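You operate a simulated robot arm through the tools that you are given. There is no shell and no other tool. Be economical: measure what you need, move in short steps, check, and stop when the job is done.

Carry out the task below with a simulated two-armed robot. There is one attempt and no reset: what you move stays moved.

JOB
Open the kit drawer, put the green block from the bottom of the kit drawer on the top of the short forks, then shut the drawer. Put the angle gauge on the top of the assembly table away on the top of the assembly table shelf. Put the black edge protector from the top of the assembly table on the top of the assembly table shelf and the orange edge protector on the rubber mat on the glazing bench. Take the green peg and leave it on top of the blue edge protector on the top of the assembly table. Fetch the red peg and stand it on the top of the glazing bench. Press the test button three times. Take the test cup and put it in the green tray. Fetch the tape winder and set it on the top of the assembly table shelf. Close the bead drawer. Open the dispenser lid. Any order will do. Set down upright: edge protector, red peg, test cup, tape winder.

It is judged by the outcome, as a careful person would: the job done as asked, and still so three seconds after it is handed in. It fails if anything else is knocked over, pushed out of place, dropped, spilled or broken. A push-on lid holds only when it is set on centred and level and pressed home; a screw cap is set on level and turned clockwise until tight.

ROBOT AND FRAMES
Two 7-joint arms with fingered hands on one trunk, on a base that drives. Base frame: it is fixed to the floor where the robot stands at the start and does not move with it; the origin is under the middle of the robot, x ahead of it, y to its left, z up. Lengths are in mm, angles in degrees, forces in N, time in s.
The left shoulder is at the start at [70, 142, 764], the right one opposite. With the tool pointing down near the work surface each hand reaches from about 100 to 700 mm from the robot's upright axis, wherever it stands, measured 20 degrees to its own side. Places, roughly: angle gauge [-4000, -2000, 1000]; bead drawer [-2200, -2500, 700]; blue edge protector (6x4x4 cm) [-4600, -1100, 900]; dispenser lid [-200, -2800, 1100]; edge protector [-4000, -1500, 1000]; green block (5x5x4 cm) [900, -300, 200]; green peg (2x2x9 cm) [-3400, -200, 800]; green tray (38x19x5 cm) [-4500, -1400, 900]; kit drawer [900, -300, 300]; red peg (2x2x9 cm) [-3500, -200, 800]; rubber mat on the glazing bench (17x20 cm) [-2640, -2440, 860]; tape winder (8x6x11 cm) [-2600, -2800, 900]; test button [-6100, -200, 900]; test cup (5x5x6 cm) [-6300, -300, 900]; top of the assembly table shelf [-4300, -1500, 300]; top of the glazing bench [-2400, -2900, 900]; top of the short forks [-1800, 2100, 100]. Payload 3.6 kg a hand.
The TCP of each hand is the grasp point between the finger pads, 25 mm short of the fingertips. In the tool frame z runs along the fingers and y along their closing line. Largest opening 88 mm; the body of the gripper starts 29 mm behind the TCP. The gripper is a hand of 5 fingers: y runs from the thumb to the fingers, the wrist lies at [-13, -97, -162] in the tool frame, and closing takes about 1.5 s.
Orientation is that of the tool frame in the base frame, as a unit quaternion [w, x, y, z]. With the fingers straight down and the wrist toward the robot, the tool's x, y and z point along [0, 1, 0], [1, 0, 0] and [0, 0, -1] of the base frame.

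CONTROLS
- The arms move only by the tool servo_tool. It takes "left_series", "right_series" or both (then of equal length, played together; a hand with none holds still); each is a list of rows, each a list of 7 numbers: the shift along the tool's x, y, z in cm, then the turn, a rotation vector about the tool's x, y, z in degrees, then the gripper command, from -1 (shut) to 1 (fully open), values between in proportion. In form: [[tx, ty, tz, wx, wy, wz, jaw], ...]. A call has 1 to 20 rows; each row shifts and turns the commanded pose from where the row before left it, along the tool's axes as they then stand. Each row takes 0.2 s and may step no farther than 50 mm and 8.6 degrees from the row before; otherwise, or with a gripper value out of range, the whole call is refused. Where a pose cannot be reached the arm comes as near as it can. A force on the tool above 40 N (or 10 N above the force at the start of the call, whichever is more), or a blocked arm, ends the call early, and 0.2 s more pass. The fingers move at their own pace (about 72 mm/s each) and stop on an object; they squeeze with about 30 N. The grip force told is the motor's: it shows also when the fingers shut on nothing. Time passes only in rows, and 0.2 s behind the last, so rows that do not move let the fingers close. The reply holds the time, the measured pose of the TCP, the force on the tool along the base axes, the opening and the grip force, in the units named above and with some noise, with the torque about the TCP (base axes, N m) and any sound that the robot's microphone picked up, and new pictures: "show" is both (left out), scene, wrist or none (wrist: the cameras of the hands that moved).
- Cameras (640 x 400 px; columns grow to the right, rows downward): "scene" is now at [132.6, -14.1, 983.2]; the picture's right is [-0.14, -0.99, 0.00], its down [-0.66, 0.09, -0.74] and it looks along [0.74, -0.10, -0.67] (base axes); focal length 296 px, centre (320, 200). "left" rides on the left gripper at [-59, -79, -105] in its tool frame; the picture's right is [-0.73, -0.32, 0.61], its down [0.62, -0.68, 0.38] and it looks along [0.29, 0.66, 0.70] (tool axes); focal length 234 px, centre (320, 200). "right" rides on the right gripper at [59, -79, -105] in its tool frame; the picture's right is [-0.73, 0.32, -0.61], its down [-0.62, -0.68, 0.38] and it looks along [-0.29, 0.66, 0.70] (tool axes); focal length 234 px, centre (320, 200).
- lift_body(by): slides the trunk up (or, below 0, down) by that many mm; the arms and the scene camera ride with it, the base frame stays. It gives what a move gives, with no picture.
- roll_base(legs): drives the robot by 1 to 6 legs, each [ahead, left, turn to the left] in mm, mm and degrees, along the robot's own axes; the way and the turn of a leg run together, so that a leg with both is an arc; at most 1500 mm and 180 degrees a leg. The arms and the cameras ride along, it lands a little off, and it stops where it bumps. It gives what a move gives, and a new picture of the scene camera.
- hand_shape(shape, hand): the hand has 5 fingers and takes this shape, open, in about a second: jaw (thumb against the fingers, like two jaws); tri (thumb and two fingers); tip (a fingertip pinch); poke (one finger out to press); point (the index stretched); flat (the hand flat); cup (the hand cupped); fist (a fist). The gripper value then closes the fingers along that shape, each until it touches; the sizes above hold for jaw. It gives what a move gives, with no picture.
- aim_head(pan, tilt): turns the head with the scene camera to pan (to the left, within 86 degrees either way) and tilt (down, from -29 to 69), counted from straight ahead of the robot. It gives what a move gives, and a new picture of the scene camera.
- pixel_to_xyz(camera, pixels): for up to 12 pixels [column, row] of the newest picture of that camera ("zoom" is the newest enlarged one), the place [x, y, z] in the base frame of the surface seen there, good to about 2 mm. No time passes.
- inspect(camera, box): a new picture of the part [left, top, right, bottom] of that camera's present view, enlarged. No time passes.
- job_done(): hands the job in; it is judged then, once.

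Keep the steps short. Do not move on a guess: measure, check each grasp and each placing, and mend mistakes. In all there are 357 turns and 360 pictures (those below and enlarged ones count). Leave the grippers open and the arms clear of the work at the hand-in unless told otherwise, and finish with a single line.

The tools are called after ">>>" by a JSON object that holds its "api" and its "payload". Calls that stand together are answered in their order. servo_tool: Moves the arms, as the interface text tells. Its arguments: {"type":"object","properties":{"left_series":{"type":"array","items":{"type":"array","items":{"type":"number"}}},"right_series":{"type":"array","items":{"type":"array","items":{"type":"number"}}},"show":{"type":"string","enum":["both","scene","wrist","none"]}},"required":[]} The other tools are called the same way: lift_body (by) slides the trunk up or down; hand_shape (shape, hand) gives the hand a shape; roll_base (legs) drives the base; aim_head (pan, tilt) turns the head that bears the scene camera; pixel_to_xyz (camera, pixels) gives the place of the surface under pixels of a picture; inspect (camera, box) takes an enlarged picture of a part of a camera's view; job_done () hands the job in.

At the start:

```text
time_s: 0.0
left_tcp_pos: [551.1, 134.5, 668.3]
left_ee_rot: [0.0, 0.706, 0.708, 0.0]
left_force: [0.0, 0.8, 0.1]
left_wrist_torque: [0.0, 0.01, 0.0]
left_width: 87.9
left_grip_force: 0.1
left_shape: jaw
right_tcp_pos: [432.8, -339.5, 727.3]
right_ee_rot: [0.0, 0.707, 0.707, 0.0]
right_force: [-0.2, 0.6, 0.3]
right_wrist_torque: [-0.03, -0.04, -0.03]
right_width: 87.6
right_grip_force: 0.1
right_shape: jaw
trunk travel left (down, up): [-300.0, 640.0]
robot x, y, heading: [-1.9, 2.7, -0.0]
head pan, tilt: [-8.0, 41.9]
```

scene: 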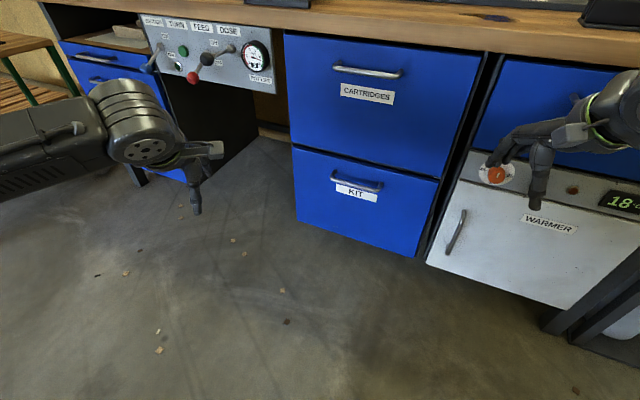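
right: 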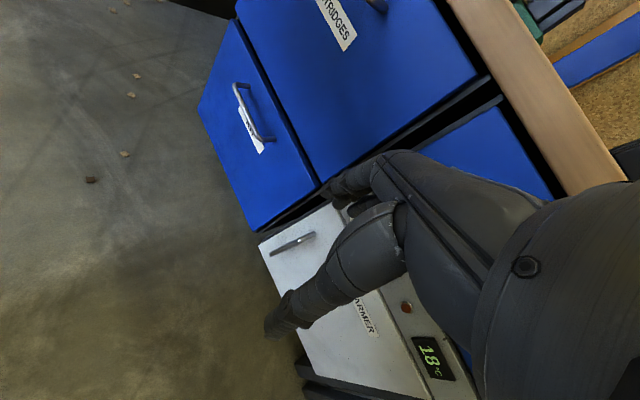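
left: 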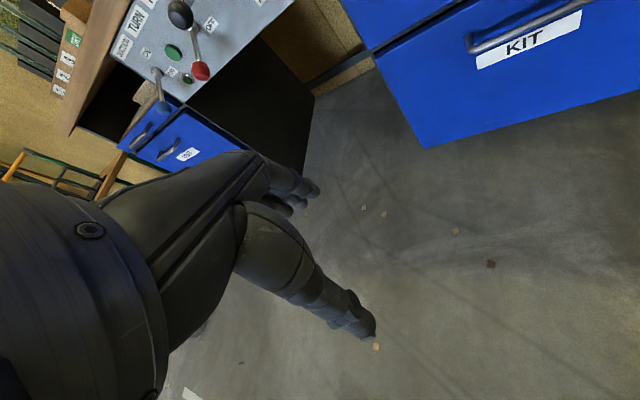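

I see the KIT drawer, its handle near pixel (357,183). I'll measure the handle and the drawer front.

>>> {"api": "pixel_to_xyz", "payload": {"camera": "scene", "pixels": [[335, 177], [357, 184], [380, 187], [300, 160], [435, 190], [298, 225], [415, 255], [366, 70], [340, 210]]}}

>>> {"api": "inspect", "payload": {"camera": "scene", "box": [280, 140, 450, 260]}}

```text
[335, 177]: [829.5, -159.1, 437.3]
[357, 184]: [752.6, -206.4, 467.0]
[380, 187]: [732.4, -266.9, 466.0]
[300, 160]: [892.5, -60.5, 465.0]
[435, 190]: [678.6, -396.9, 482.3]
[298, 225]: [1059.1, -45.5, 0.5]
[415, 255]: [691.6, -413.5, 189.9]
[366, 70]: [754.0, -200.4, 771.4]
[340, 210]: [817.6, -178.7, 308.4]
```

```text
3.33 times, centred on (365, 200) of scene
```

zoom: 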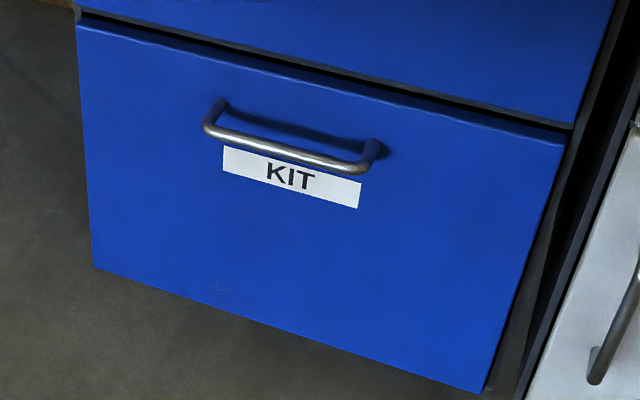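

The drawer front faces about 32° to my right; the handle bar is at about (742,-236,467). I'll pull the left hand back and pitch the right hand 45° forward for hooking the handle.

>>> {"api": "servo_tool", "payload": {"left_series": [[0, -4, 0, 0, 0, 0, 1], [0, -4, 0, 0, 0, 0, 1], [0, -4, 0, 0, 0, 0, 1], [0, -4, 0, 0, 0, 0, 1], [0, 0, 0, 0, 0, 0, 1], [0, 0, 0, 0, 0, 0, 1]], "right_series": [[0, 0, 0, -7.5, 0, 0, 1], [0, 0, 0, -7.5, 0, 0, 1], [0, 0, 0, -7.5, 0, 0, 1], [0, 0, 0, -7.5, 0, 0, 1], [0, 0, 0, -7.5, 0, 0, 1], [0, 0, 0, -7.5, 0, 0, 1]], "show": "none"}}

>>> {"api": "lift_body", "payload": {"by": -200}}

>>> {"api": "roll_base", "payload": {"legs": [[273, 238, -32.3]]}}

```text
time_s: 1.4
left_tcp_pos: [392.5, 135.6, 665.3]
left_ee_rot: [-0.001, 0.706, 0.708, 0.0]
left_force: [0.0, -0.5, 0.6]
left_wrist_torque: [0.01, -0.03, -0.01]
left_width: 87.9
left_grip_force: 0.1
left_shape: jaw
right_tcp_pos: [441.3, -345.3, 727.6]
right_ee_rot: [0.269, 0.653, 0.654, 0.272]
right_force: [-0.2, 0.2, 0.1]
right_wrist_torque: [0.0, 0.02, 0.02]
right_width: 87.7
right_grip_force: 0.1
right_shape: jaw
right hand out of reach, approached as far as the arm can: row 5, 6
trunk travel left (down, up): [-300.0, 640.0]
robot x, y, heading: [0.1, -0.6, 0.1]
head pan, tilt: [-8.0, 41.9]
```

```text
time_s: 3.6
left_tcp_pos: [391.2, 134.9, 466.1]
left_ee_rot: [0.0, 0.707, 0.708, 0.0]
left_force: [0.8, -1.2, -0.1]
left_wrist_torque: [0.01, 0.0, 0.0]
left_width: 87.9
left_grip_force: 0.1
left_shape: jaw
right_tcp_pos: [443.0, -346.3, 527.8]
right_ee_rot: [0.27, 0.653, 0.654, 0.271]
right_force: [-0.6, -0.3, -0.3]
right_wrist_torque: [-0.02, 0.01, 0.0]
right_width: 88.0
right_grip_force: 0.0
right_shape: jaw
trunk travel left (down, up): [-100.0, 840.0]
robot x, y, heading: [3.8, 0.3, -0.0]
head pan, tilt: [-8.0, 41.9]
```

```text
time_s: 5.9
left_tcp_pos: [731.0, 73.1, 465.9]
left_ee_rot: [0.0, 0.872, 0.49, 0.0]
left_force: [-0.9, -0.5, 0.0]
left_wrist_torque: [0.02, 0.02, 0.02]
left_width: 87.6
left_grip_force: 0.1
left_shape: jaw
right_tcp_pos: [524.2, -363.9, 528.7]
right_ee_rot: [0.333, 0.805, 0.453, 0.188]
right_force: [0.1, 0.0, 0.5]
right_wrist_torque: [-0.01, 0.03, -0.02]
right_width: 87.6
right_grip_force: 0.0
right_shape: jaw
trunk travel left (down, up): [-100.0, 840.0]
robot x, y, heading: [322.4, 162.6, -31.4]
head pan, tilt: [-8.0, 41.9]
```

scene: 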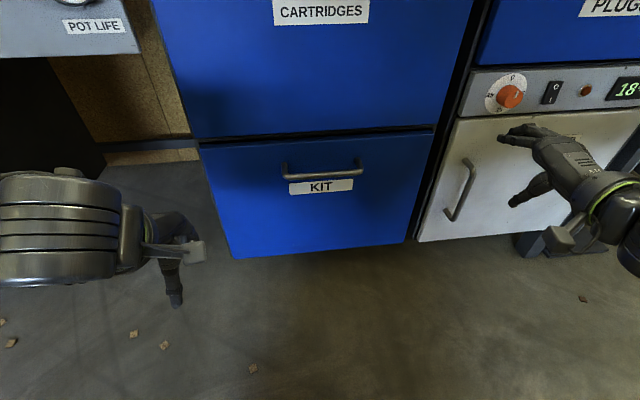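

I'll remeasure the handle (bar near row 172, columns 285–362).

>>> {"api": "inspect", "payload": {"camera": "scene", "box": [260, 130, 388, 210]}}

>>> {"api": "pixel_to_xyz", "payload": {"camera": "zoom", "pixels": [[160, 228], [320, 220], [480, 205], [320, 200], [320, 100], [40, 70], [600, 70], [60, 300], [580, 300]]}}

```text
5.00 times, centred on (324, 170) of scene
```

zoom: 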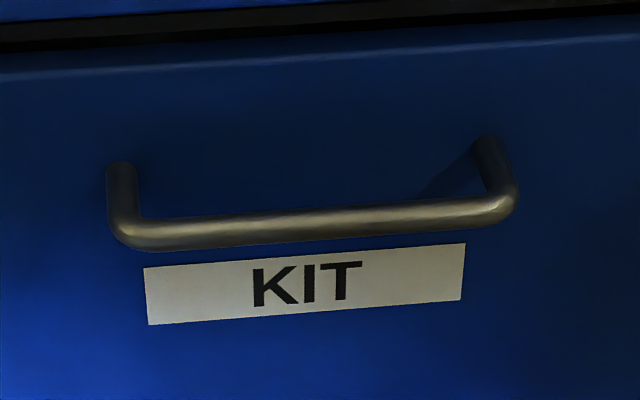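

```text
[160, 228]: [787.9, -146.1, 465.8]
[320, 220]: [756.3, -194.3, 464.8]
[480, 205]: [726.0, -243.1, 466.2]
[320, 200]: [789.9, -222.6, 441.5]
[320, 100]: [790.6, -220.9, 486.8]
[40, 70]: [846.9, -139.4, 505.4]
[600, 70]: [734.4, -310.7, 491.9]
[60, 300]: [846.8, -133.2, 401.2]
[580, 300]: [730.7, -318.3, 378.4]
```

Bar centre is about (757,-194,463). Moving the right hand to 100 mm short of it along its 45° approach line.

>>> {"api": "servo_tool", "payload": {"right_series": [[4.45, 0.52, 0.42, 0, 0, 0, 1], [4.45, 0.52, 0.42, 0, 0, 0, 1], [4.45, 0.52, 0.42, 0, 0, 0, 1], [4.45, 0.52, 0.42, 0, 0, 0, 1], [4.45, 0.52, 0.42, 0, 0, 0, 1], [4.45, 0.52, 0.42, 0, 0, 0, 1], [0, 0, 0, 0, 0, 0, 1]]}}

```text
time_s: 7.5
left_tcp_pos: [730.7, 73.5, 465.7]
left_ee_rot: [0.0, 0.872, 0.49, 0.0]
left_force: [0.3, -0.3, 0.7]
left_wrist_torque: [-0.03, 0.0, 0.03]
left_width: 87.7
left_grip_force: 0.1
left_shape: jaw
right_tcp_pos: [712.1, -182.4, 532.3]
right_ee_rot: [0.333, 0.806, 0.452, 0.187]
right_force: [-0.1, 1.2, 0.1]
right_wrist_torque: [0.02, -0.02, 0.0]
right_width: 87.7
right_grip_force: 0.1
right_shape: jaw
right hand out of reach, approached as far as the arm can: row 1, 2
trunk travel left (down, up): [-100.0, 840.0]
robot x, y, heading: [326.9, 162.6, -31.1]
head pan, tilt: [-8.0, 41.9]
```

scene: 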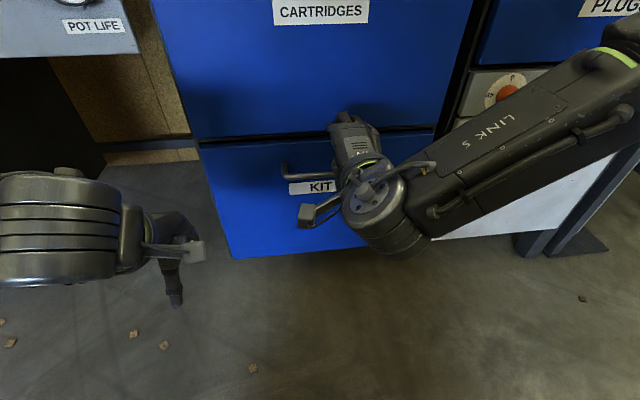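
right: 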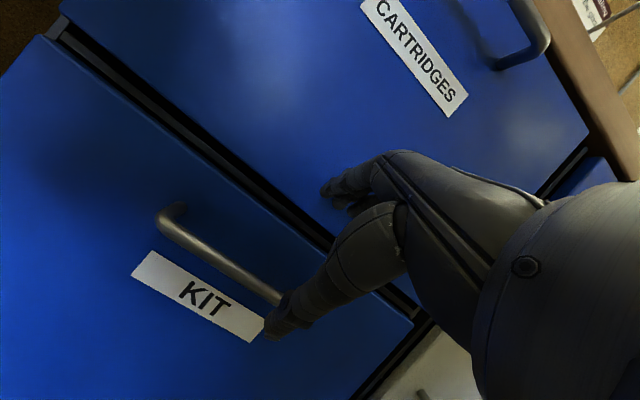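

The hand is lined up left-right. I'll narrow the opening, shift to the approach line and then slide down onto the bar.

>>> {"api": "servo_tool", "payload": {"right_series": [[0.5, -0.9, 0, 0, 0, 0, 0], [0.5, -0.9, 0, 0, 0, 0, 0], [0, 0, 2, 0, 0, 0, 0], [0, 0, 2, 0, 0, 0, 0], [0, 0, 2, 0, 0, 0, 0]]}}

```text
time_s: 8.7
left_tcp_pos: [732.0, 73.3, 466.5]
left_ee_rot: [0.0, 0.872, 0.489, 0.0]
left_force: [0.1, -0.1, 0.9]
left_wrist_torque: [0.01, -0.02, 0.03]
left_width: 87.8
left_grip_force: 0.0
left_shape: jaw
right_tcp_pos: [744.9, -190.4, 478.8]
right_ee_rot: [0.335, 0.806, 0.452, 0.187]
right_force: [0.4, 0.1, 0.7]
right_wrist_torque: [0.02, -0.03, 0.0]
right_width: 44.6
right_grip_force: 0.0
right_shape: jaw
trunk travel left (down, up): [-100.0, 840.0]
robot x, y, heading: [325.6, 162.1, -31.2]
head pan, tilt: [-8.0, 41.9]
```

scene: 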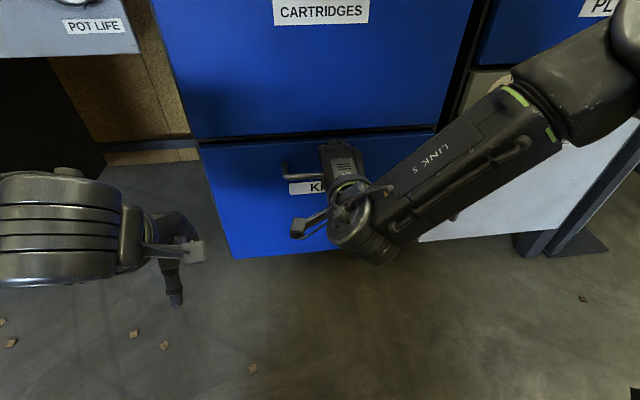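
right: 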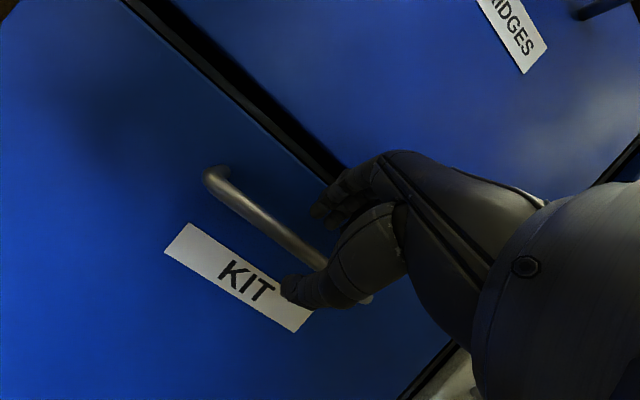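

Bar is between thumb and fingers. Advance 1.8 cm more and close.

>>> {"api": "servo_tool", "payload": {"right_series": [[0, 0, 1, 0, 0, 0, 0], [0, 0, 0.9, 0, 0, 0, 0], [0, 0, 0, 0, 0, 0, -1], [0, 0, 0, 0, 0, 0, -1], [0, 0, 0, 0, 0, 0, -1], [0, 0, 0, 0, 0, 0, -1], [0, 0, 0, 0, 0, 0, -1]], "show": "wrist"}}

```text
time_s: 10.3
left_tcp_pos: [731.9, 72.5, 464.7]
left_ee_rot: [-0.001, 0.872, 0.489, -0.002]
left_force: [-0.2, -0.4, 0.6]
left_wrist_torque: [-0.01, 0.0, -0.01]
left_width: 87.5
left_grip_force: 0.1
left_shape: jaw
right_tcp_pos: [756.7, -197.3, 464.1]
right_ee_rot: [0.332, 0.806, 0.453, 0.186]
right_force: [2.2, -0.7, -9.6]
right_wrist_torque: [-0.09, 0.1, 0.11]
right_width: 0.0
right_grip_force: 29.9
right_shape: jaw
trunk travel left (down, up): [-100.0, 840.0]
robot x, y, heading: [327.2, 163.4, -31.7]
head pan, tilt: [-8.0, 41.9]
```

right: 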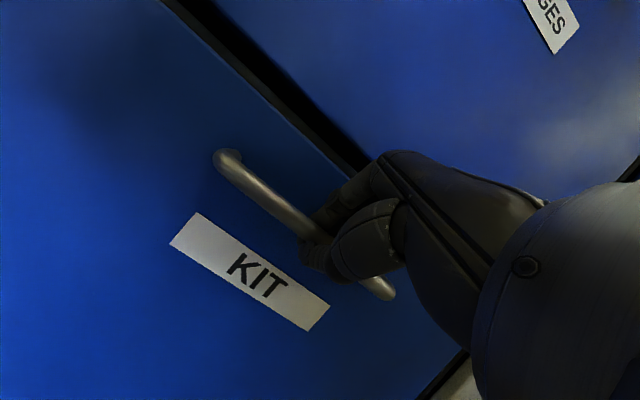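

Fingers are curled around the bar with a small load. I'll pull by driving back 120 mm as a test.

>>> {"api": "roll_base", "payload": {"legs": [[-120, 0, 0]]}}

```text
time_s: 11.6
left_tcp_pos: [632.3, 136.5, 464.5]
left_ee_rot: [0.0, 0.871, 0.491, -0.001]
left_force: [1.2, 0.2, 0.4]
left_wrist_torque: [0.0, -0.01, 0.01]
left_width: 87.5
left_grip_force: 0.1
left_shape: jaw
right_tcp_pos: [656.5, -134.3, 464.5]
right_ee_rot: [0.331, 0.805, 0.454, 0.188]
right_force: [3.1, 3.5, -13.9]
right_wrist_torque: [0.0, 0.0, 0.13]
right_width: 0.5
right_grip_force: 29.9
right_shape: jaw
trunk travel left (down, up): [-100.0, 840.0]
robot x, y, heading: [225.6, 226.7, -31.2]
head pan, tilt: [-8.0, 41.9]
```

scene: 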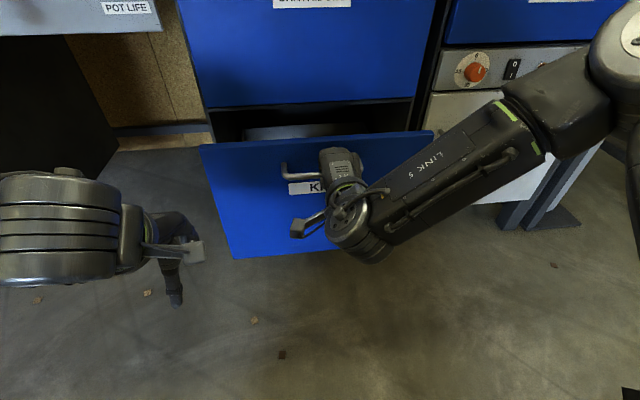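

It opens. Pull on, then look inside.

>>> {"api": "roll_base", "payload": {"legs": [[-210, 0, 0]]}}

>>> {"api": "aim_head", "payload": {"pan": -12, "tilt": 45}}

```text
time_s: 13.2
left_tcp_pos: [456.4, 245.2, 465.9]
left_ee_rot: [-0.002, 0.87, 0.493, -0.001]
left_force: [0.9, -0.5, -0.6]
left_wrist_torque: [0.0, -0.02, 0.03]
left_width: 87.7
left_grip_force: 0.1
left_shape: jaw
right_tcp_pos: [483.1, -25.5, 462.9]
right_ee_rot: [0.33, 0.805, 0.457, 0.187]
right_force: [16.4, -5.5, -9.9]
right_wrist_torque: [-0.11, 0.05, 0.21]
right_width: 0.0
right_grip_force: 29.9
right_shape: jaw
trunk travel left (down, up): [-100.0, 840.0]
robot x, y, heading: [48.4, 330.6, -31.2]
head pan, tilt: [-8.0, 41.9]
stopped in leg 1: the force on the tool passed its limit at 57 N (the readings are from after the stop); the commanded pose is now the measured one
```

scene: 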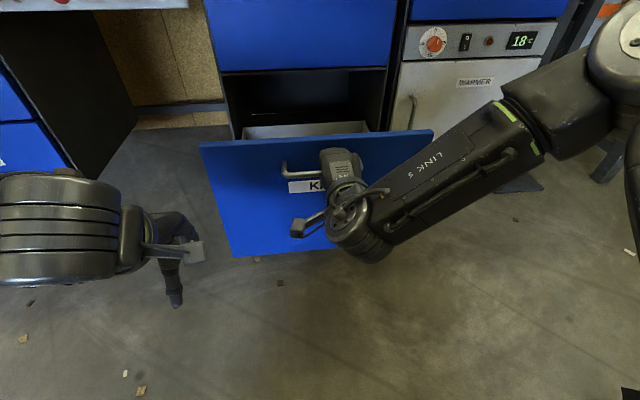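

```text
time_s: 13.9
left_tcp_pos: [457.0, 244.7, 464.4]
left_ee_rot: [-0.001, 0.87, 0.494, -0.001]
left_force: [0.1, -0.4, 0.3]
left_wrist_torque: [0.0, 0.02, -0.02]
left_width: 87.5
left_grip_force: 0.0
left_shape: jaw
right_tcp_pos: [483.3, -26.7, 462.1]
right_ee_rot: [0.331, 0.805, 0.456, 0.187]
right_force: [19.5, -4.7, -12.8]
right_wrist_torque: [-0.1, 0.0, 0.28]
right_width: 0.0
right_grip_force: 29.7
right_shape: jaw
trunk travel left (down, up): [-100.0, 840.0]
robot x, y, heading: [52.1, 334.4, -30.8]
head pan, tilt: [-12.0, 45.0]
```

scene: 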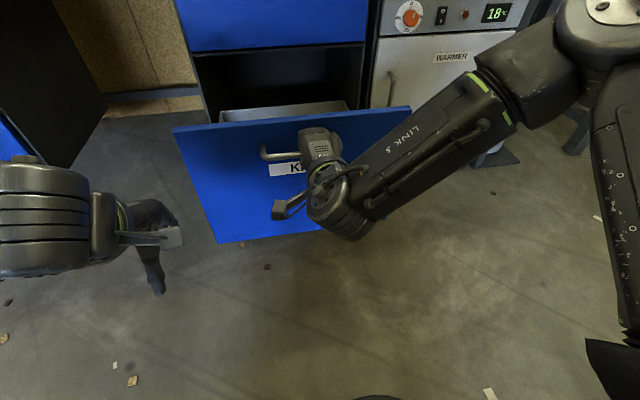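

Drawer is at its stop (~320 mm open). Release the handle and back off along the approach line, then raise the trunk to see in.

>>> {"api": "servo_tool", "payload": {"right_series": [[0, 0, 0, 0, 0, 0, 0], [0, 0, 0, 0, 0, 0, 0], [0, 0, 0, 0, 0, 0, 0], [0, 0, 0, 0, 0, 0, 0], [0, 0, -2, 0, 0, 0, 0], [0, 0, -3, 0, 0, 0, 0], [0, 0, -4, 0, 0, 0, 0.5], [0, 0, -4, 0, 0, 0, 1], [0, 0, -4, 0, 0, 0, 1]], "show": "none"}}

>>> {"api": "lift_body", "payload": {"by": 350}}

>>> {"api": "aim_head", "payload": {"pan": -12, "tilt": 50}}

```text
time_s: 15.9
left_tcp_pos: [455.7, 245.7, 464.6]
left_ee_rot: [-0.001, 0.87, 0.493, 0.0]
left_force: [-0.4, -0.4, 0.3]
left_wrist_torque: [0.03, 0.03, 0.0]
left_width: 87.8
left_grip_force: 0.0
left_shape: jaw
right_tcp_pos: [393.6, 37.9, 592.0]
right_ee_rot: [0.332, 0.805, 0.455, 0.187]
right_force: [0.1, 0.6, -0.5]
right_wrist_torque: [0.0, 0.01, 0.02]
right_width: 87.8
right_grip_force: 0.0
right_shape: jaw
right hand out of reach, approached as far as the arm can: row 9
trunk travel left (down, up): [-100.0, 840.0]
robot x, y, heading: [47.8, 330.5, -30.8]
head pan, tilt: [-12.0, 45.0]
```

```text
time_s: 19.3
left_tcp_pos: [454.8, 244.3, 817.0]
left_ee_rot: [0.0, 0.87, 0.494, 0.0]
left_force: [1.0, -0.6, -0.2]
left_wrist_torque: [0.03, 0.01, 0.02]
left_width: 87.9
left_grip_force: 0.1
left_shape: jaw
right_tcp_pos: [394.1, 37.2, 942.7]
right_ee_rot: [0.332, 0.805, 0.455, 0.187]
right_force: [-0.4, 0.1, -0.3]
right_wrist_torque: [0.0, 0.01, -0.01]
right_width: 87.6
right_grip_force: 0.0
right_shape: jaw
trunk travel left (down, up): [-450.0, 490.0]
robot x, y, heading: [44.3, 333.2, -30.7]
head pan, tilt: [-12.0, 45.0]
```

```text
time_s: 20.0
left_tcp_pos: [455.5, 244.7, 815.4]
left_ee_rot: [0.0, 0.87, 0.493, 0.0]
left_force: [0.6, -0.1, -0.1]
left_wrist_torque: [-0.01, 0.01, 0.02]
left_width: 87.7
left_grip_force: 0.0
left_shape: jaw
right_tcp_pos: [394.4, 37.1, 941.8]
right_ee_rot: [0.332, 0.804, 0.455, 0.188]
right_force: [0.9, -1.0, 0.3]
right_wrist_torque: [-0.04, -0.01, 0.03]
right_width: 87.6
right_grip_force: 0.1
right_shape: jaw
trunk travel left (down, up): [-450.0, 490.0]
robot x, y, heading: [50.3, 335.4, -31.1]
head pan, tilt: [-12.0, 50.0]
```

scene: 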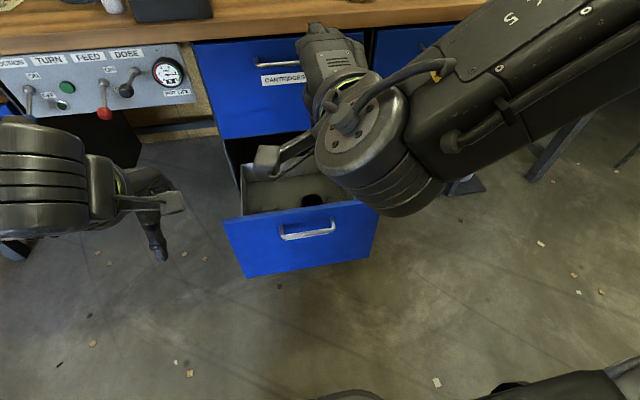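

The right arm hides the drawer; pitch the hand back to straight down and move it right.

>>> {"api": "servo_tool", "payload": {"right_series": [[-4, 0, 0, 7.5, 0, 0, 1], [-4, 0, 0, 7.5, 0, 0, 1], [-4, 0, 0, 7.5, 0, 0, 1], [-4, 0, 0, 7.5, 0, 0, 1], [-4, 0, 0, 7.5, 0, 0, 1], [-4, 0, 0, 7.5, 0, 0, 1], [0, 0, 0, 0, 0, 0, 1]], "show": "scene"}}

```text
time_s: 21.6
left_tcp_pos: [455.1, 245.9, 815.7]
left_ee_rot: [0.001, 0.87, 0.493, 0.0]
left_force: [-0.4, 0.7, -0.1]
left_wrist_torque: [-0.02, -0.01, 0.0]
left_width: 87.6
left_grip_force: 0.1
left_shape: jaw
right_tcp_pos: [276.3, -168.3, 943.7]
right_ee_rot: [-0.002, 0.871, 0.492, 0.0]
right_force: [-0.9, 0.3, -0.4]
right_wrist_torque: [0.01, -0.01, 0.03]
right_width: 87.9
right_grip_force: 0.1
right_shape: jaw
right hand out of reach, approached as far as the arm can: row 1
trunk travel left (down, up): [-450.0, 490.0]
robot x, y, heading: [52.5, 327.6, -30.8]
head pan, tilt: [-12.0, 50.0]
```

scene: 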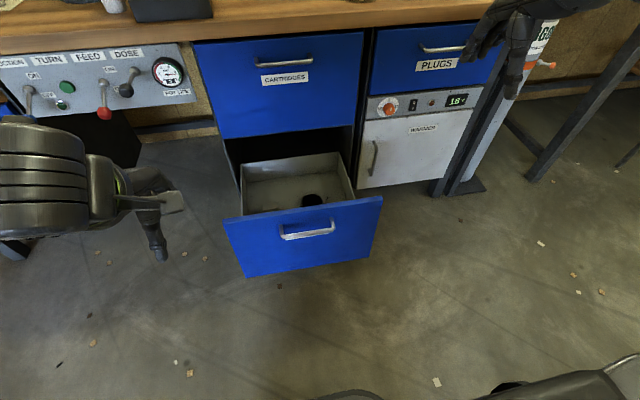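

I see a dark thing in the drawer but not the block; it may be hidden by the front. Zoom, then raise and look.

>>> {"api": "lift_body", "payload": {"by": 250}}

>>> {"api": "aim_head", "payload": {"pan": -5, "tilt": 62}}

>>> {"api": "inspect", "payload": {"camera": "scene", "box": [180, 60, 420, 210]}}

```text
time_s: 24.2
left_tcp_pos: [456.0, 245.8, 1066.6]
left_ee_rot: [0.001, 0.87, 0.493, 0.0]
left_force: [0.8, -0.3, 0.4]
left_wrist_torque: [0.03, 0.02, -0.02]
left_width: 87.8
left_grip_force: 0.0
left_shape: jaw
right_tcp_pos: [276.9, -168.2, 1193.9]
right_ee_rot: [-0.001, 0.87, 0.493, 0.0]
right_force: [-0.7, 0.1, 0.5]
right_wrist_torque: [-0.01, 0.05, 0.01]
right_width: 87.7
right_grip_force: 0.1
right_shape: jaw
trunk travel left (down, up): [-700.0, 240.0]
robot x, y, heading: [49.2, 330.7, -31.0]
head pan, tilt: [-12.0, 50.0]
```

```text
time_s: 24.9
left_tcp_pos: [455.4, 245.4, 1065.9]
left_ee_rot: [0.001, 0.87, 0.494, 0.0]
left_force: [0.4, 0.2, 0.6]
left_wrist_torque: [0.03, 0.02, -0.02]
left_width: 87.7
left_grip_force: 0.0
left_shape: jaw
right_tcp_pos: [275.6, -168.2, 1193.2]
right_ee_rot: [-0.001, 0.87, 0.493, 0.0]
right_force: [0.6, 0.8, -0.9]
right_wrist_torque: [0.01, 0.0, 0.0]
right_width: 87.6
right_grip_force: 0.0
right_shape: jaw
trunk travel left (down, up): [-700.0, 240.0]
robot x, y, heading: [47.8, 334.2, -30.9]
head pan, tilt: [-5.0, 62.0]
```

scene: 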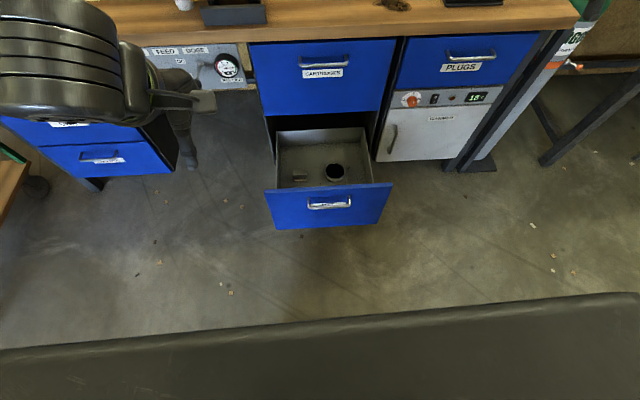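

```text
2.67 times, centred on (300, 135) of scene
```

zoom: 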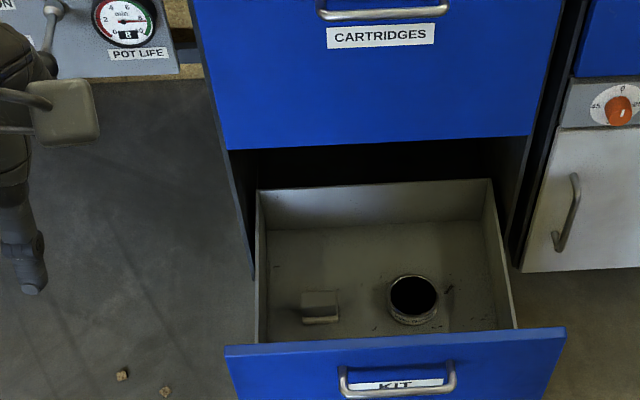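

Inside there is a block-like thing near zoom (320,305) and a dark round one. Look closer and measure.

>>> {"api": "pixel_to_xyz", "payload": {"camera": "zoom", "pixels": [[320, 298], [303, 312], [338, 315], [320, 316], [300, 293], [338, 293], [370, 270], [412, 275], [260, 190], [490, 180], [255, 340], [515, 325], [400, 380], [395, 345]]}}

>>> {"api": "inspect", "payload": {"camera": "scene", "box": [272, 140, 368, 200]}}

```text
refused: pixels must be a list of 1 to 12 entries
```

```text
6.67 times, centred on (320, 170) of scene
```

zoom: 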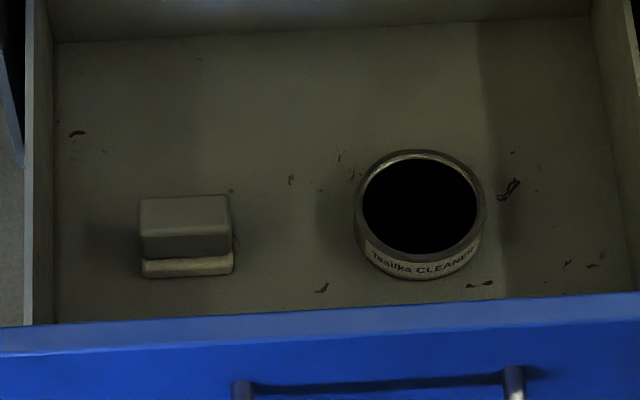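

The green block is probably hidden right behind the drawer front. I'll drive 80 mm nearer, lower the trunk, and put the right hand's camera above the drawer, tilted back to look down.

>>> {"api": "roll_base", "payload": {"legs": [[80, 0, 0]]}}

>>> {"api": "lift_body", "payload": {"by": -330}}

>>> {"api": "servo_tool", "payload": {"right_series": [[4, 2.5, 0, 0, 0, 0, 1], [4, 2.5, 0, 0, 0, 0, 1], [4, 2.5, 0, 0, 0, 0, 1], [4, 2.5, 0, 0, 0, 0, 1], [0, 0, 0, 8, 0, 0, 1], [0, 0, 0, 8, 0, 0, 1], [0, 0, 0, 8, 0, 0, 1]]}}

```text
time_s: 26.0
left_tcp_pos: [525.6, 202.1, 1066.2]
left_ee_rot: [0.0, 0.87, 0.492, 0.0]
left_force: [0.4, 1.3, -0.6]
left_wrist_torque: [-0.01, 0.02, -0.06]
left_width: 87.8
left_grip_force: 0.1
left_shape: jaw
right_tcp_pos: [345.8, -211.6, 1193.6]
right_ee_rot: [0.0, 0.87, 0.493, 0.0]
right_force: [0.2, 0.6, 0.2]
right_wrist_torque: [-0.02, -0.01, 0.0]
right_width: 87.5
right_grip_force: 0.0
right_shape: jaw
trunk travel left (down, up): [-700.0, 240.0]
robot x, y, heading: [120.1, 290.2, -30.9]
head pan, tilt: [-5.0, 62.0]
```

scene: 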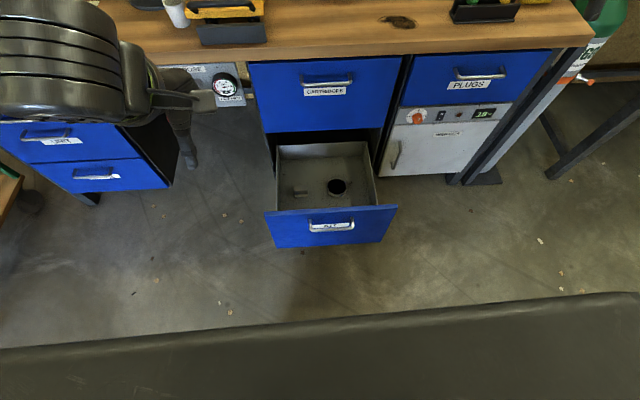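

```text
time_s: 29.2
left_tcp_pos: [526.0, 202.4, 736.4]
left_ee_rot: [0.0, 0.87, 0.492, 0.0]
left_force: [-0.8, 0.2, 0.2]
left_wrist_torque: [0.01, 0.0, -0.03]
left_width: 87.8
left_grip_force: 0.0
left_shape: jaw
right_tcp_pos: [347.8, -211.3, 863.2]
right_ee_rot: [-0.001, 0.87, 0.492, 0.0]
right_force: [-0.3, 0.5, -1.0]
right_wrist_torque: [0.03, 0.01, -0.02]
right_width: 87.7
right_grip_force: 0.0
right_shape: jaw
trunk travel left (down, up): [-370.0, 570.0]
robot x, y, heading: [123.8, 289.0, -31.0]
head pan, tilt: [-5.0, 62.0]
```

```text
time_s: 30.8
left_tcp_pos: [526.5, 202.7, 736.1]
left_ee_rot: [0.0, 0.87, 0.493, 0.0]
left_force: [-0.5, -0.5, 0.5]
left_wrist_torque: [0.02, 0.0, 0.01]
left_width: 87.5
left_grip_force: 0.0
left_shape: jaw
right_tcp_pos: [516.1, -125.3, 863.4]
right_ee_rot: [-0.182, 0.851, 0.482, -0.103]
right_force: [0.3, 0.4, -0.7]
right_wrist_torque: [0.0, -0.03, -0.01]
right_width: 87.8
right_grip_force: 0.1
right_shape: jaw
trunk travel left (down, up): [-370.0, 570.0]
robot x, y, heading: [122.6, 285.4, -31.0]
head pan, tilt: [-5.0, 62.0]
```

scene: 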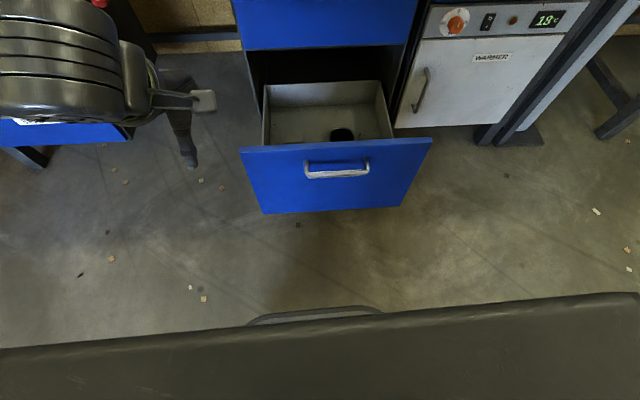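
right: 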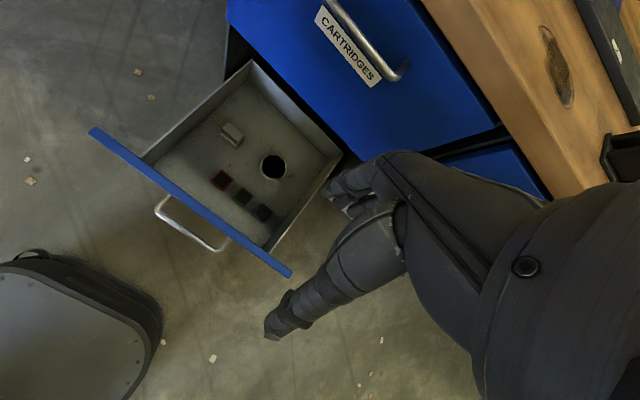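

There they are: red, green and dark blocks behind the front. Zoom and measure.

>>> {"api": "inspect", "payload": {"camera": "right", "box": [140, 130, 332, 250]}}

>>> {"api": "pixel_to_xyz", "payload": {"camera": "right", "pixels": [[222, 179], [242, 195], [261, 211], [242, 187], [235, 197], [200, 190], [125, 150], [250, 75], [330, 160], [235, 240], [272, 166], [232, 133]]}}

```text
3.33 times, centred on (236, 190) of right
```

zoom: 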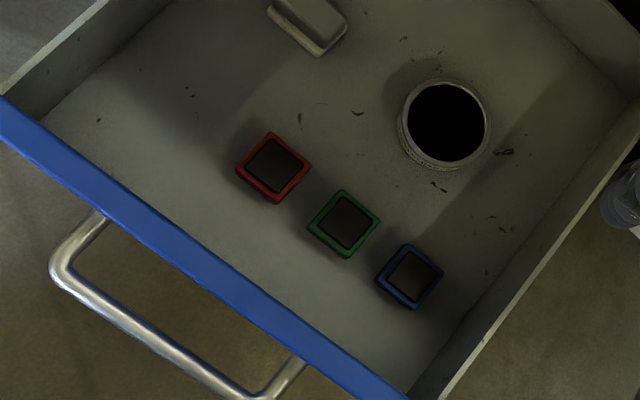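

```text
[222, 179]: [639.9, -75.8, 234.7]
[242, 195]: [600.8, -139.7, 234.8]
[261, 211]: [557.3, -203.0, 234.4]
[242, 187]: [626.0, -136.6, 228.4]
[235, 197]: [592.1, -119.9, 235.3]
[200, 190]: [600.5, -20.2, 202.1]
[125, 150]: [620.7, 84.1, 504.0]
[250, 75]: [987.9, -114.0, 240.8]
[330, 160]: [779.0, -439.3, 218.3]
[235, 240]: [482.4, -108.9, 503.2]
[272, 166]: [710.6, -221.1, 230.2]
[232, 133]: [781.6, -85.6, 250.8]
```

>>> {"api": "pixel_to_xyz", "payload": {"camera": "zoom", "pixels": [[342, 193], [376, 218], [346, 247], [311, 222], [344, 220], [272, 135], [305, 168], [411, 248], [380, 278], [439, 276], [374, 232]]}}

```text
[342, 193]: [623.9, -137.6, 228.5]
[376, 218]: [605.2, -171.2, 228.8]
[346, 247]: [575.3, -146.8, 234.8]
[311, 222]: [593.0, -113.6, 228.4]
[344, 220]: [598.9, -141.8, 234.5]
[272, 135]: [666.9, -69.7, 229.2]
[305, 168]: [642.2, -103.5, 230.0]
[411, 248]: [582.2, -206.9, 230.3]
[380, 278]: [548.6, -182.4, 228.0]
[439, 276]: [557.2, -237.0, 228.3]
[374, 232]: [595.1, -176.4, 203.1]
```

Green block centre is ≈(599,-142), top z≈235, drawer floor 202, drawer front top 504. To keep the wrist clear of the front, I'll use the left hand turned 90° so its wrist lies to the left. First retract the right hand and shift the robot right.

>>> {"api": "servo_tool", "payload": {"right_series": [[0, 0, 0, -8, 0, 0, 1], [0, 0, 0, -8, 0, 0, 1], [0, 0, 0, -8, 0, 0, 1], [-3, -4, 0, 0, 0, 0, 1], [-3, -4, 0, 0, 0, 0, 1], [-3, -4, 0, 0, 0, 0, 1], [-3, -4, 0, 0, 0, 0, 1]], "show": "none"}}

>>> {"api": "roll_base", "payload": {"legs": [[40, -260, -1.5]]}}

>>> {"api": "servo_tool", "payload": {"left_series": [[0, 1, 0, 0, 0, 8, 1], [0, 1, 0, 0, 0, 8, 1], [0, 0, 0, 0, 0, 8, 1], [0, 0, 0, 0, 0, 8, 1]]}}

```text
time_s: 32.4
left_tcp_pos: [525.0, 202.3, 736.3]
left_ee_rot: [0.0, 0.87, 0.492, 0.001]
left_force: [0.0, -0.9, 0.5]
left_wrist_torque: [0.03, 0.01, 0.0]
left_width: 87.7
left_grip_force: 0.0
left_shape: jaw
right_tcp_pos: [312.9, -144.8, 864.1]
right_ee_rot: [-0.002, 0.87, 0.494, 0.0]
right_force: [-0.5, -0.8, 0.7]
right_wrist_torque: [-0.03, -0.01, 0.05]
right_width: 87.7
right_grip_force: 0.1
right_shape: jaw
trunk travel left (down, up): [-370.0, 570.0]
robot x, y, heading: [121.6, 290.9, -31.0]
head pan, tilt: [-5.0, 62.0]
```

```text
time_s: 34.3
left_tcp_pos: [418.7, -54.0, 736.1]
left_ee_rot: [0.0, 0.877, 0.481, 0.0]
left_force: [0.2, -0.4, -0.3]
left_wrist_torque: [0.04, 0.0, 0.02]
left_width: 87.5
left_grip_force: 0.1
left_shape: jaw
right_tcp_pos: [196.4, -396.5, 863.7]
right_ee_rot: [-0.002, 0.877, 0.481, 0.0]
right_force: [-0.9, -1.2, 0.8]
right_wrist_torque: [0.0, 0.01, -0.01]
right_width: 87.8
right_grip_force: 0.1
right_shape: jaw
trunk travel left (down, up): [-370.0, 570.0]
robot x, y, heading: [16.5, 44.8, -32.8]
head pan, tilt: [-5.0, 62.0]
```

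scene: 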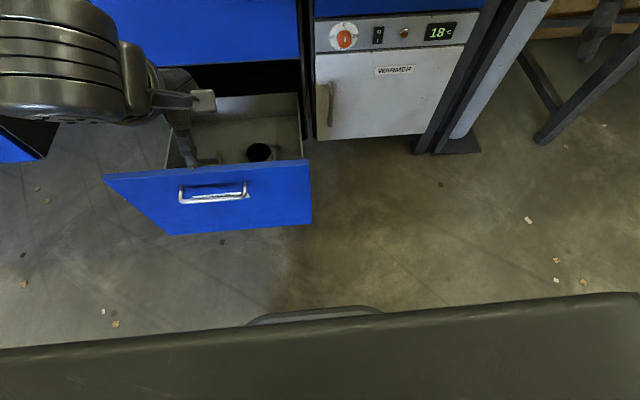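

```text
time_s: 35.3
left_tcp_pos: [434.8, -65.7, 734.6]
left_ee_rot: [0.0, 0.975, 0.22, 0.0]
left_force: [0.3, 0.4, -1.5]
left_wrist_torque: [-0.02, 0.01, -0.02]
left_width: 87.7
left_grip_force: 0.1
left_shape: jaw
right_tcp_pos: [197.7, -396.4, 863.9]
right_ee_rot: [-0.001, 0.877, 0.481, -0.001]
right_force: [-0.4, 0.5, -0.3]
right_wrist_torque: [0.0, 0.0, -0.03]
right_width: 87.9
right_grip_force: 0.1
right_shape: jaw
trunk travel left (down, up): [-370.0, 570.0]
robot x, y, heading: [13.0, 42.9, -32.6]
head pan, tilt: [-5.0, 62.0]
```

scene: 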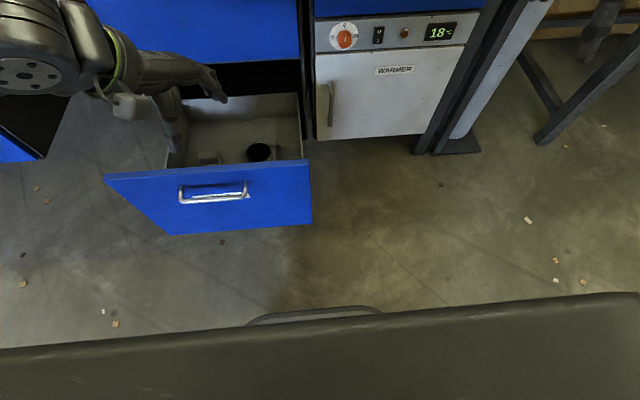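
left: 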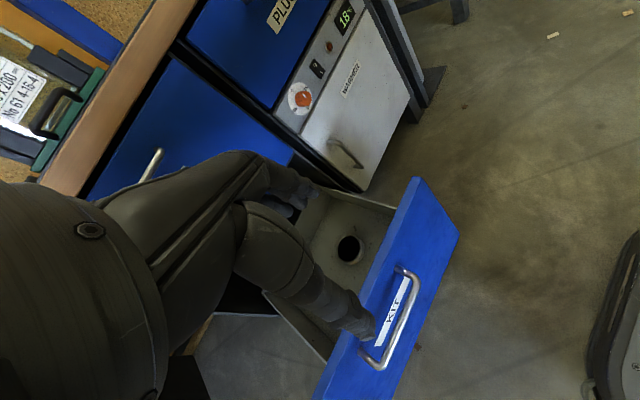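

Continue turning the left wrist (58° more).

>>> {"api": "servo_tool", "payload": {"left_series": [[0, 0, 0, 0, 0, 8.3, 1], [0, 0, 0, 0, 0, 8.3, 1], [0, 0, 0, 0, 0, 8.3, 1], [0, 0, 0, 0, 0, 8.3, 1], [0, 0, 0, 0, 0, 8.3, 1], [0, 0, 0, 0, 0, 8.3, 1], [0, 0, 0, 0, 0, 8.3, 1], [0, 0, 0, 0, 0, 0, 1]], "show": "wrist"}}

```text
time_s: 37.1
left_tcp_pos: [434.9, -65.9, 736.1]
left_ee_rot: [0.0, 0.96, -0.28, -0.001]
left_force: [-0.9, 0.6, 0.6]
left_wrist_torque: [0.01, -0.01, 0.02]
left_width: 87.6
left_grip_force: 0.1
left_shape: jaw
right_tcp_pos: [197.3, -396.7, 864.3]
right_ee_rot: [-0.001, 0.877, 0.481, 0.0]
right_force: [0.7, -0.6, -1.2]
right_wrist_torque: [0.02, 0.01, 0.0]
right_width: 87.8
right_grip_force: 0.1
right_shape: jaw
trunk travel left (down, up): [-370.0, 570.0]
robot x, y, heading: [16.2, 42.2, -32.8]
head pan, tilt: [-5.0, 62.0]
```

left: 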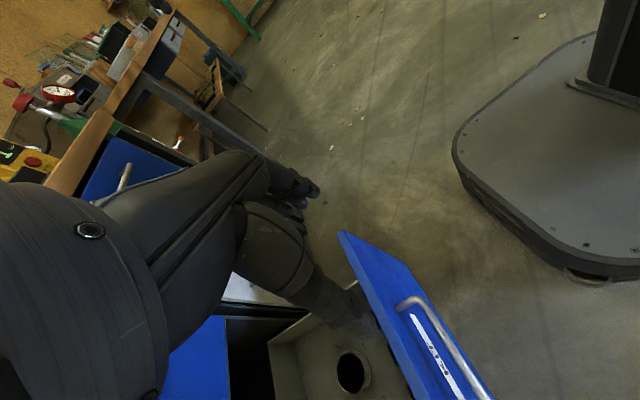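

Orientation reached. Move over the block at height, then descend to z≈400.

>>> {"api": "servo_tool", "payload": {"left_series": [[4.5, -0.6, 0, 0, 0, 0, 0.65], [4.5, -0.6, 0, 0, 0, 0, 0.65], [4.5, -0.6, 0, 0, 0, 0, 0.65], [4.4, -0.6, 0, 0, 0, 0, 0.65], [0, 0, 5, 0, 0, 0, 0.65], [0, 0, 5, 0, 0, 0, 0.65], [0, 0, 5, 0, 0, 0, 0.65], [0, 0, 5, 0, 0, 0, 0.65], [0, 0, 5, 0, 0, 0, 0.65], [0, 0, 5, 0, 0, 0, 0.65], [0, 0, 0, 0, 0, 0, 0.65]]}}

```text
time_s: 39.5
left_tcp_pos: [597.7, -143.6, 438.7]
left_ee_rot: [0.0, 0.96, -0.281, 0.0]
left_force: [-0.1, 0.1, 0.0]
left_wrist_torque: [0.01, 0.03, 0.01]
left_width: 73.1
left_grip_force: 0.0
left_shape: jaw
right_tcp_pos: [196.7, -395.1, 863.6]
right_ee_rot: [-0.001, 0.877, 0.481, 0.0]
right_force: [1.2, 0.3, -0.4]
right_wrist_torque: [0.0, 0.0, 0.02]
right_width: 87.9
right_grip_force: 0.0
right_shape: jaw
trunk travel left (down, up): [-370.0, 570.0]
robot x, y, heading: [16.4, 39.9, -32.4]
head pan, tilt: [-5.0, 62.0]
```

scene: 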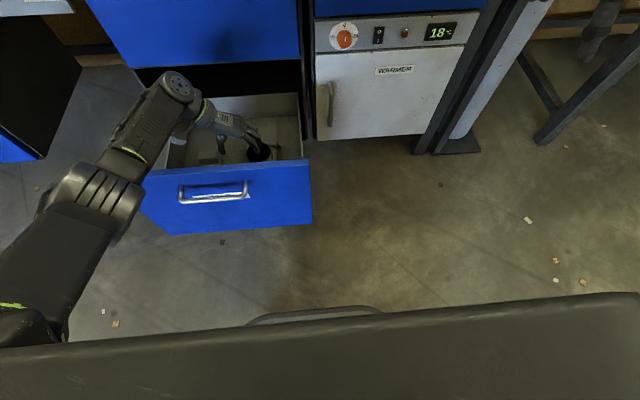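
left: 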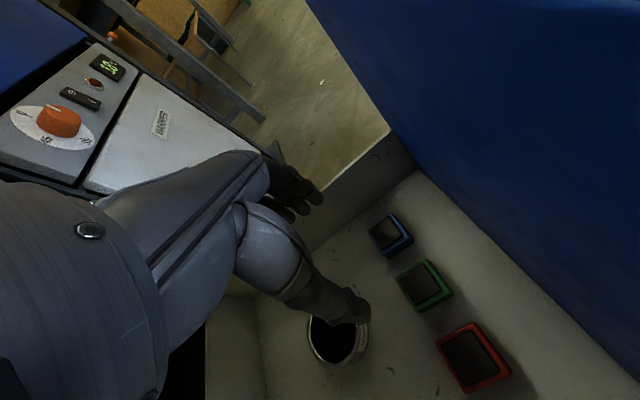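

Check the clearance of the forearm over the drawer front, and the block place from here.

>>> {"api": "pixel_to_xyz", "payload": {"camera": "scene", "pixels": [[175, 90], [140, 130], [120, 155], [95, 190], [160, 172], [250, 165]]}}

>>> {"api": "pixel_to_xyz", "payload": {"camera": "left", "pixels": [[425, 284], [407, 259], [441, 312], [398, 284], [450, 290], [430, 263], [405, 309], [470, 360], [390, 236]]}}

```text
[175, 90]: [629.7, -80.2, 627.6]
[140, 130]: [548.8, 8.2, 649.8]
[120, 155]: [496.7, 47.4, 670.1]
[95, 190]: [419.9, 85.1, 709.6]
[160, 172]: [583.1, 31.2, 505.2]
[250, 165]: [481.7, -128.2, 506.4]
```

```text
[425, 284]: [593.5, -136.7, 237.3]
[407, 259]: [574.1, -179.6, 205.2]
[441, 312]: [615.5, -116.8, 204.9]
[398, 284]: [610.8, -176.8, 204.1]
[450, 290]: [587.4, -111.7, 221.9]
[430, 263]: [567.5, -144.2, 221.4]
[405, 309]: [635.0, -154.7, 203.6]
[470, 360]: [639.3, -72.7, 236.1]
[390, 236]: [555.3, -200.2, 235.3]
```

>>> {"api": "pixel_to_xyz", "payload": {"camera": "scene", "pixels": [[315, 312], [320, 330], [320, 380], [100, 345], [550, 300]]}}

>>> {"api": "servo_tool", "payload": {"left_series": [[0, 0, 4, 0, 0, 0, 0.65], [0, 0, 4, 0, 0, 0, 0.65]]}}

```text
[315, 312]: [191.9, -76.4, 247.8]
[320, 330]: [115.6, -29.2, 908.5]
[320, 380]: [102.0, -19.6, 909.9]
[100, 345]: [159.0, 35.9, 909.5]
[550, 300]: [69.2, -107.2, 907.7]
```

```text
time_s: 40.1
left_tcp_pos: [585.2, -139.7, 379.1]
left_ee_rot: [0.001, 0.96, -0.281, 0.0]
left_force: [0.6, 0.9, -0.1]
left_wrist_torque: [0.01, -0.04, -0.03]
left_width: 72.8
left_grip_force: 0.2
left_shape: jaw
left hand out of reach, approached as far as the arm can: row 2
right_tcp_pos: [197.3, -395.8, 864.6]
right_ee_rot: [-0.001, 0.877, 0.48, 0.0]
right_force: [1.2, 0.0, -0.5]
right_wrist_torque: [0.02, -0.02, 0.0]
right_width: 87.7
right_grip_force: 0.0
right_shape: jaw
trunk travel left (down, up): [-370.0, 570.0]
robot x, y, heading: [16.2, 43.1, -32.6]
head pan, tilt: [-5.0, 62.0]
```

scene: 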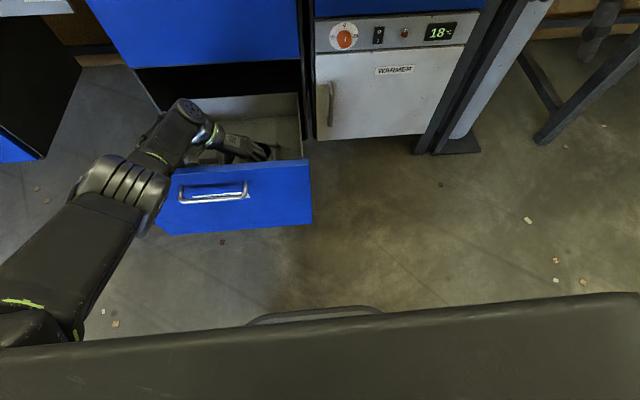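
left: 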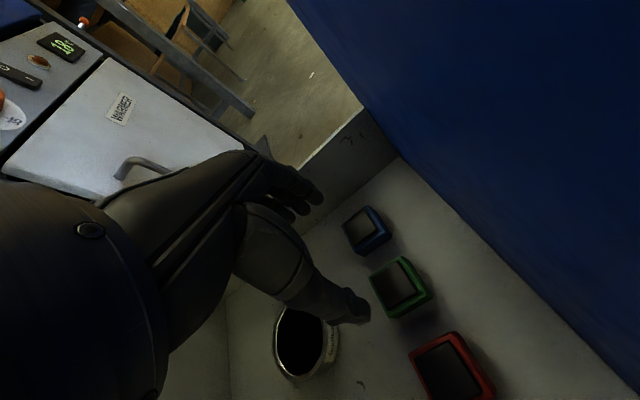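

Out of reach from here, and the forearm would come low over the drawer front. Retract up and back, then drive closer and lower the trunk so the forearm drops steeply.

>>> {"api": "servo_tool", "payload": {"left_series": [[0, 0, -5, 0, 0, 0, 0.65], [0, 0, -5, 0, 0, 0, 0.65], [0, 0, -5, 0, 0, 0, 0.65], [0, 0, -5, 0, 0, 0, 0.65], [0, 0, -5, 0, 0, 0, 0.65], [0, 0, -5, 0, 0, 0, 0.65], [-4, 0, 0, 0, 0, 0, 0.65], [-4, 0, 0, 0, 0, 0, 0.65], [-4, 0, 0, 0, 0, 0, 0.65], [0, 0, 0, 0, 0, 0, 0.65]], "show": "none"}}

>>> {"api": "roll_base", "payload": {"legs": [[130, 0, 0]]}}

>>> {"api": "lift_body", "payload": {"by": -140}}

>>> {"api": "aim_head", "payload": {"pan": 10, "tilt": 55}}

```text
time_s: 42.3
left_tcp_pos: [479.8, -73.0, 681.9]
left_ee_rot: [0.0, 0.96, -0.28, 0.0]
left_force: [-0.4, -0.6, 0.5]
left_wrist_torque: [-0.03, 0.0, 0.01]
left_width: 72.8
left_grip_force: 0.1
left_shape: jaw
right_tcp_pos: [196.8, -396.1, 863.1]
right_ee_rot: [-0.001, 0.877, 0.48, 0.001]
right_force: [-1.0, 0.5, -0.1]
right_wrist_torque: [0.01, -0.04, -0.02]
right_width: 87.7
right_grip_force: 0.0
right_shape: jaw
trunk travel left (down, up): [-370.0, 570.0]
robot x, y, heading: [16.4, 42.0, -32.8]
head pan, tilt: [-5.0, 62.0]
```

```text
time_s: 43.6
left_tcp_pos: [588.5, -143.2, 682.2]
left_ee_rot: [-0.001, 0.96, -0.281, 0.0]
left_force: [0.3, 0.0, 0.5]
left_wrist_torque: [0.0, 0.01, 0.01]
left_width: 73.1
left_grip_force: 0.1
left_shape: jaw
right_tcp_pos: [307.7, -466.2, 863.7]
right_ee_rot: [-0.001, 0.877, 0.481, 0.0]
right_force: [0.4, 0.3, -0.2]
right_wrist_torque: [0.03, 0.05, -0.02]
right_width: 88.0
right_grip_force: 0.0
right_shape: jaw
trunk travel left (down, up): [-370.0, 570.0]
robot x, y, heading: [122.9, -27.7, -32.7]
head pan, tilt: [-5.0, 62.0]
```

scene: 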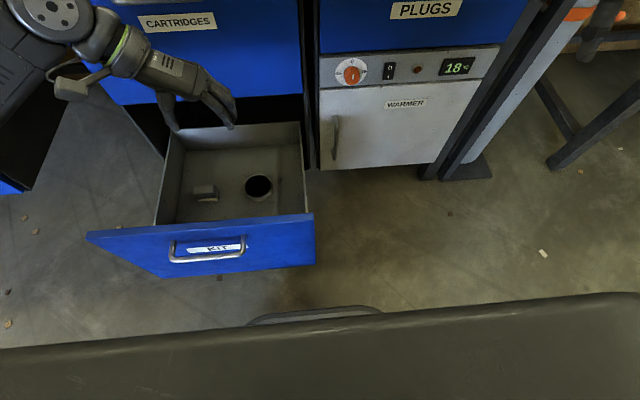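

```text
time_s: 45.3
left_tcp_pos: [588.2, -144.0, 542.6]
left_ee_rot: [0.0, 0.96, -0.281, 0.0]
left_force: [1.4, -0.7, -0.4]
left_wrist_torque: [0.02, -0.05, 0.03]
left_width: 72.6
left_grip_force: 0.1
left_shape: jaw
right_tcp_pos: [306.7, -465.8, 725.6]
right_ee_rot: [-0.001, 0.876, 0.482, -0.001]
right_force: [-0.3, 0.1, 0.4]
right_wrist_torque: [0.01, 0.03, -0.02]
right_width: 87.7
right_grip_force: 0.1
right_shape: jaw
trunk travel left (down, up): [-230.0, 710.0]
robot x, y, heading: [121.5, -24.3, -32.2]
head pan, tilt: [-5.0, 62.0]
```

```text
time_s: 46.0
left_tcp_pos: [589.3, -143.6, 541.9]
left_ee_rot: [-0.001, 0.96, -0.282, 0.0]
left_force: [-0.6, -0.1, 0.3]
left_wrist_torque: [0.01, 0.01, -0.02]
left_width: 73.0
left_grip_force: 0.1
left_shape: jaw
right_tcp_pos: [306.0, -464.7, 724.5]
right_ee_rot: [-0.001, 0.876, 0.482, -0.001]
right_force: [-1.4, -0.8, 0.7]
right_wrist_torque: [0.01, 0.02, -0.03]
right_width: 87.6
right_grip_force: 0.1
right_shape: jaw
trunk travel left (down, up): [-230.0, 710.0]
robot x, y, heading: [122.0, -26.4, -32.4]
head pan, tilt: [10.0, 55.0]
```

scene: 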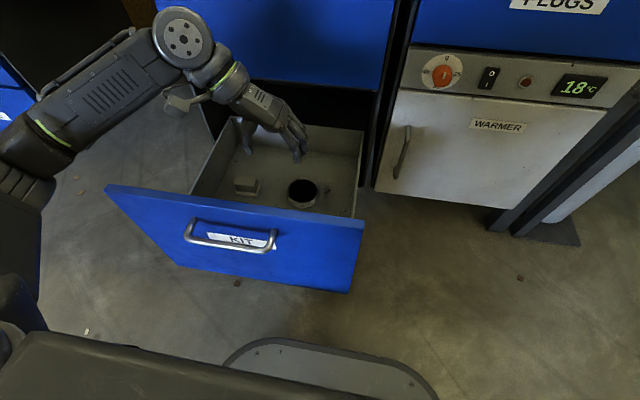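

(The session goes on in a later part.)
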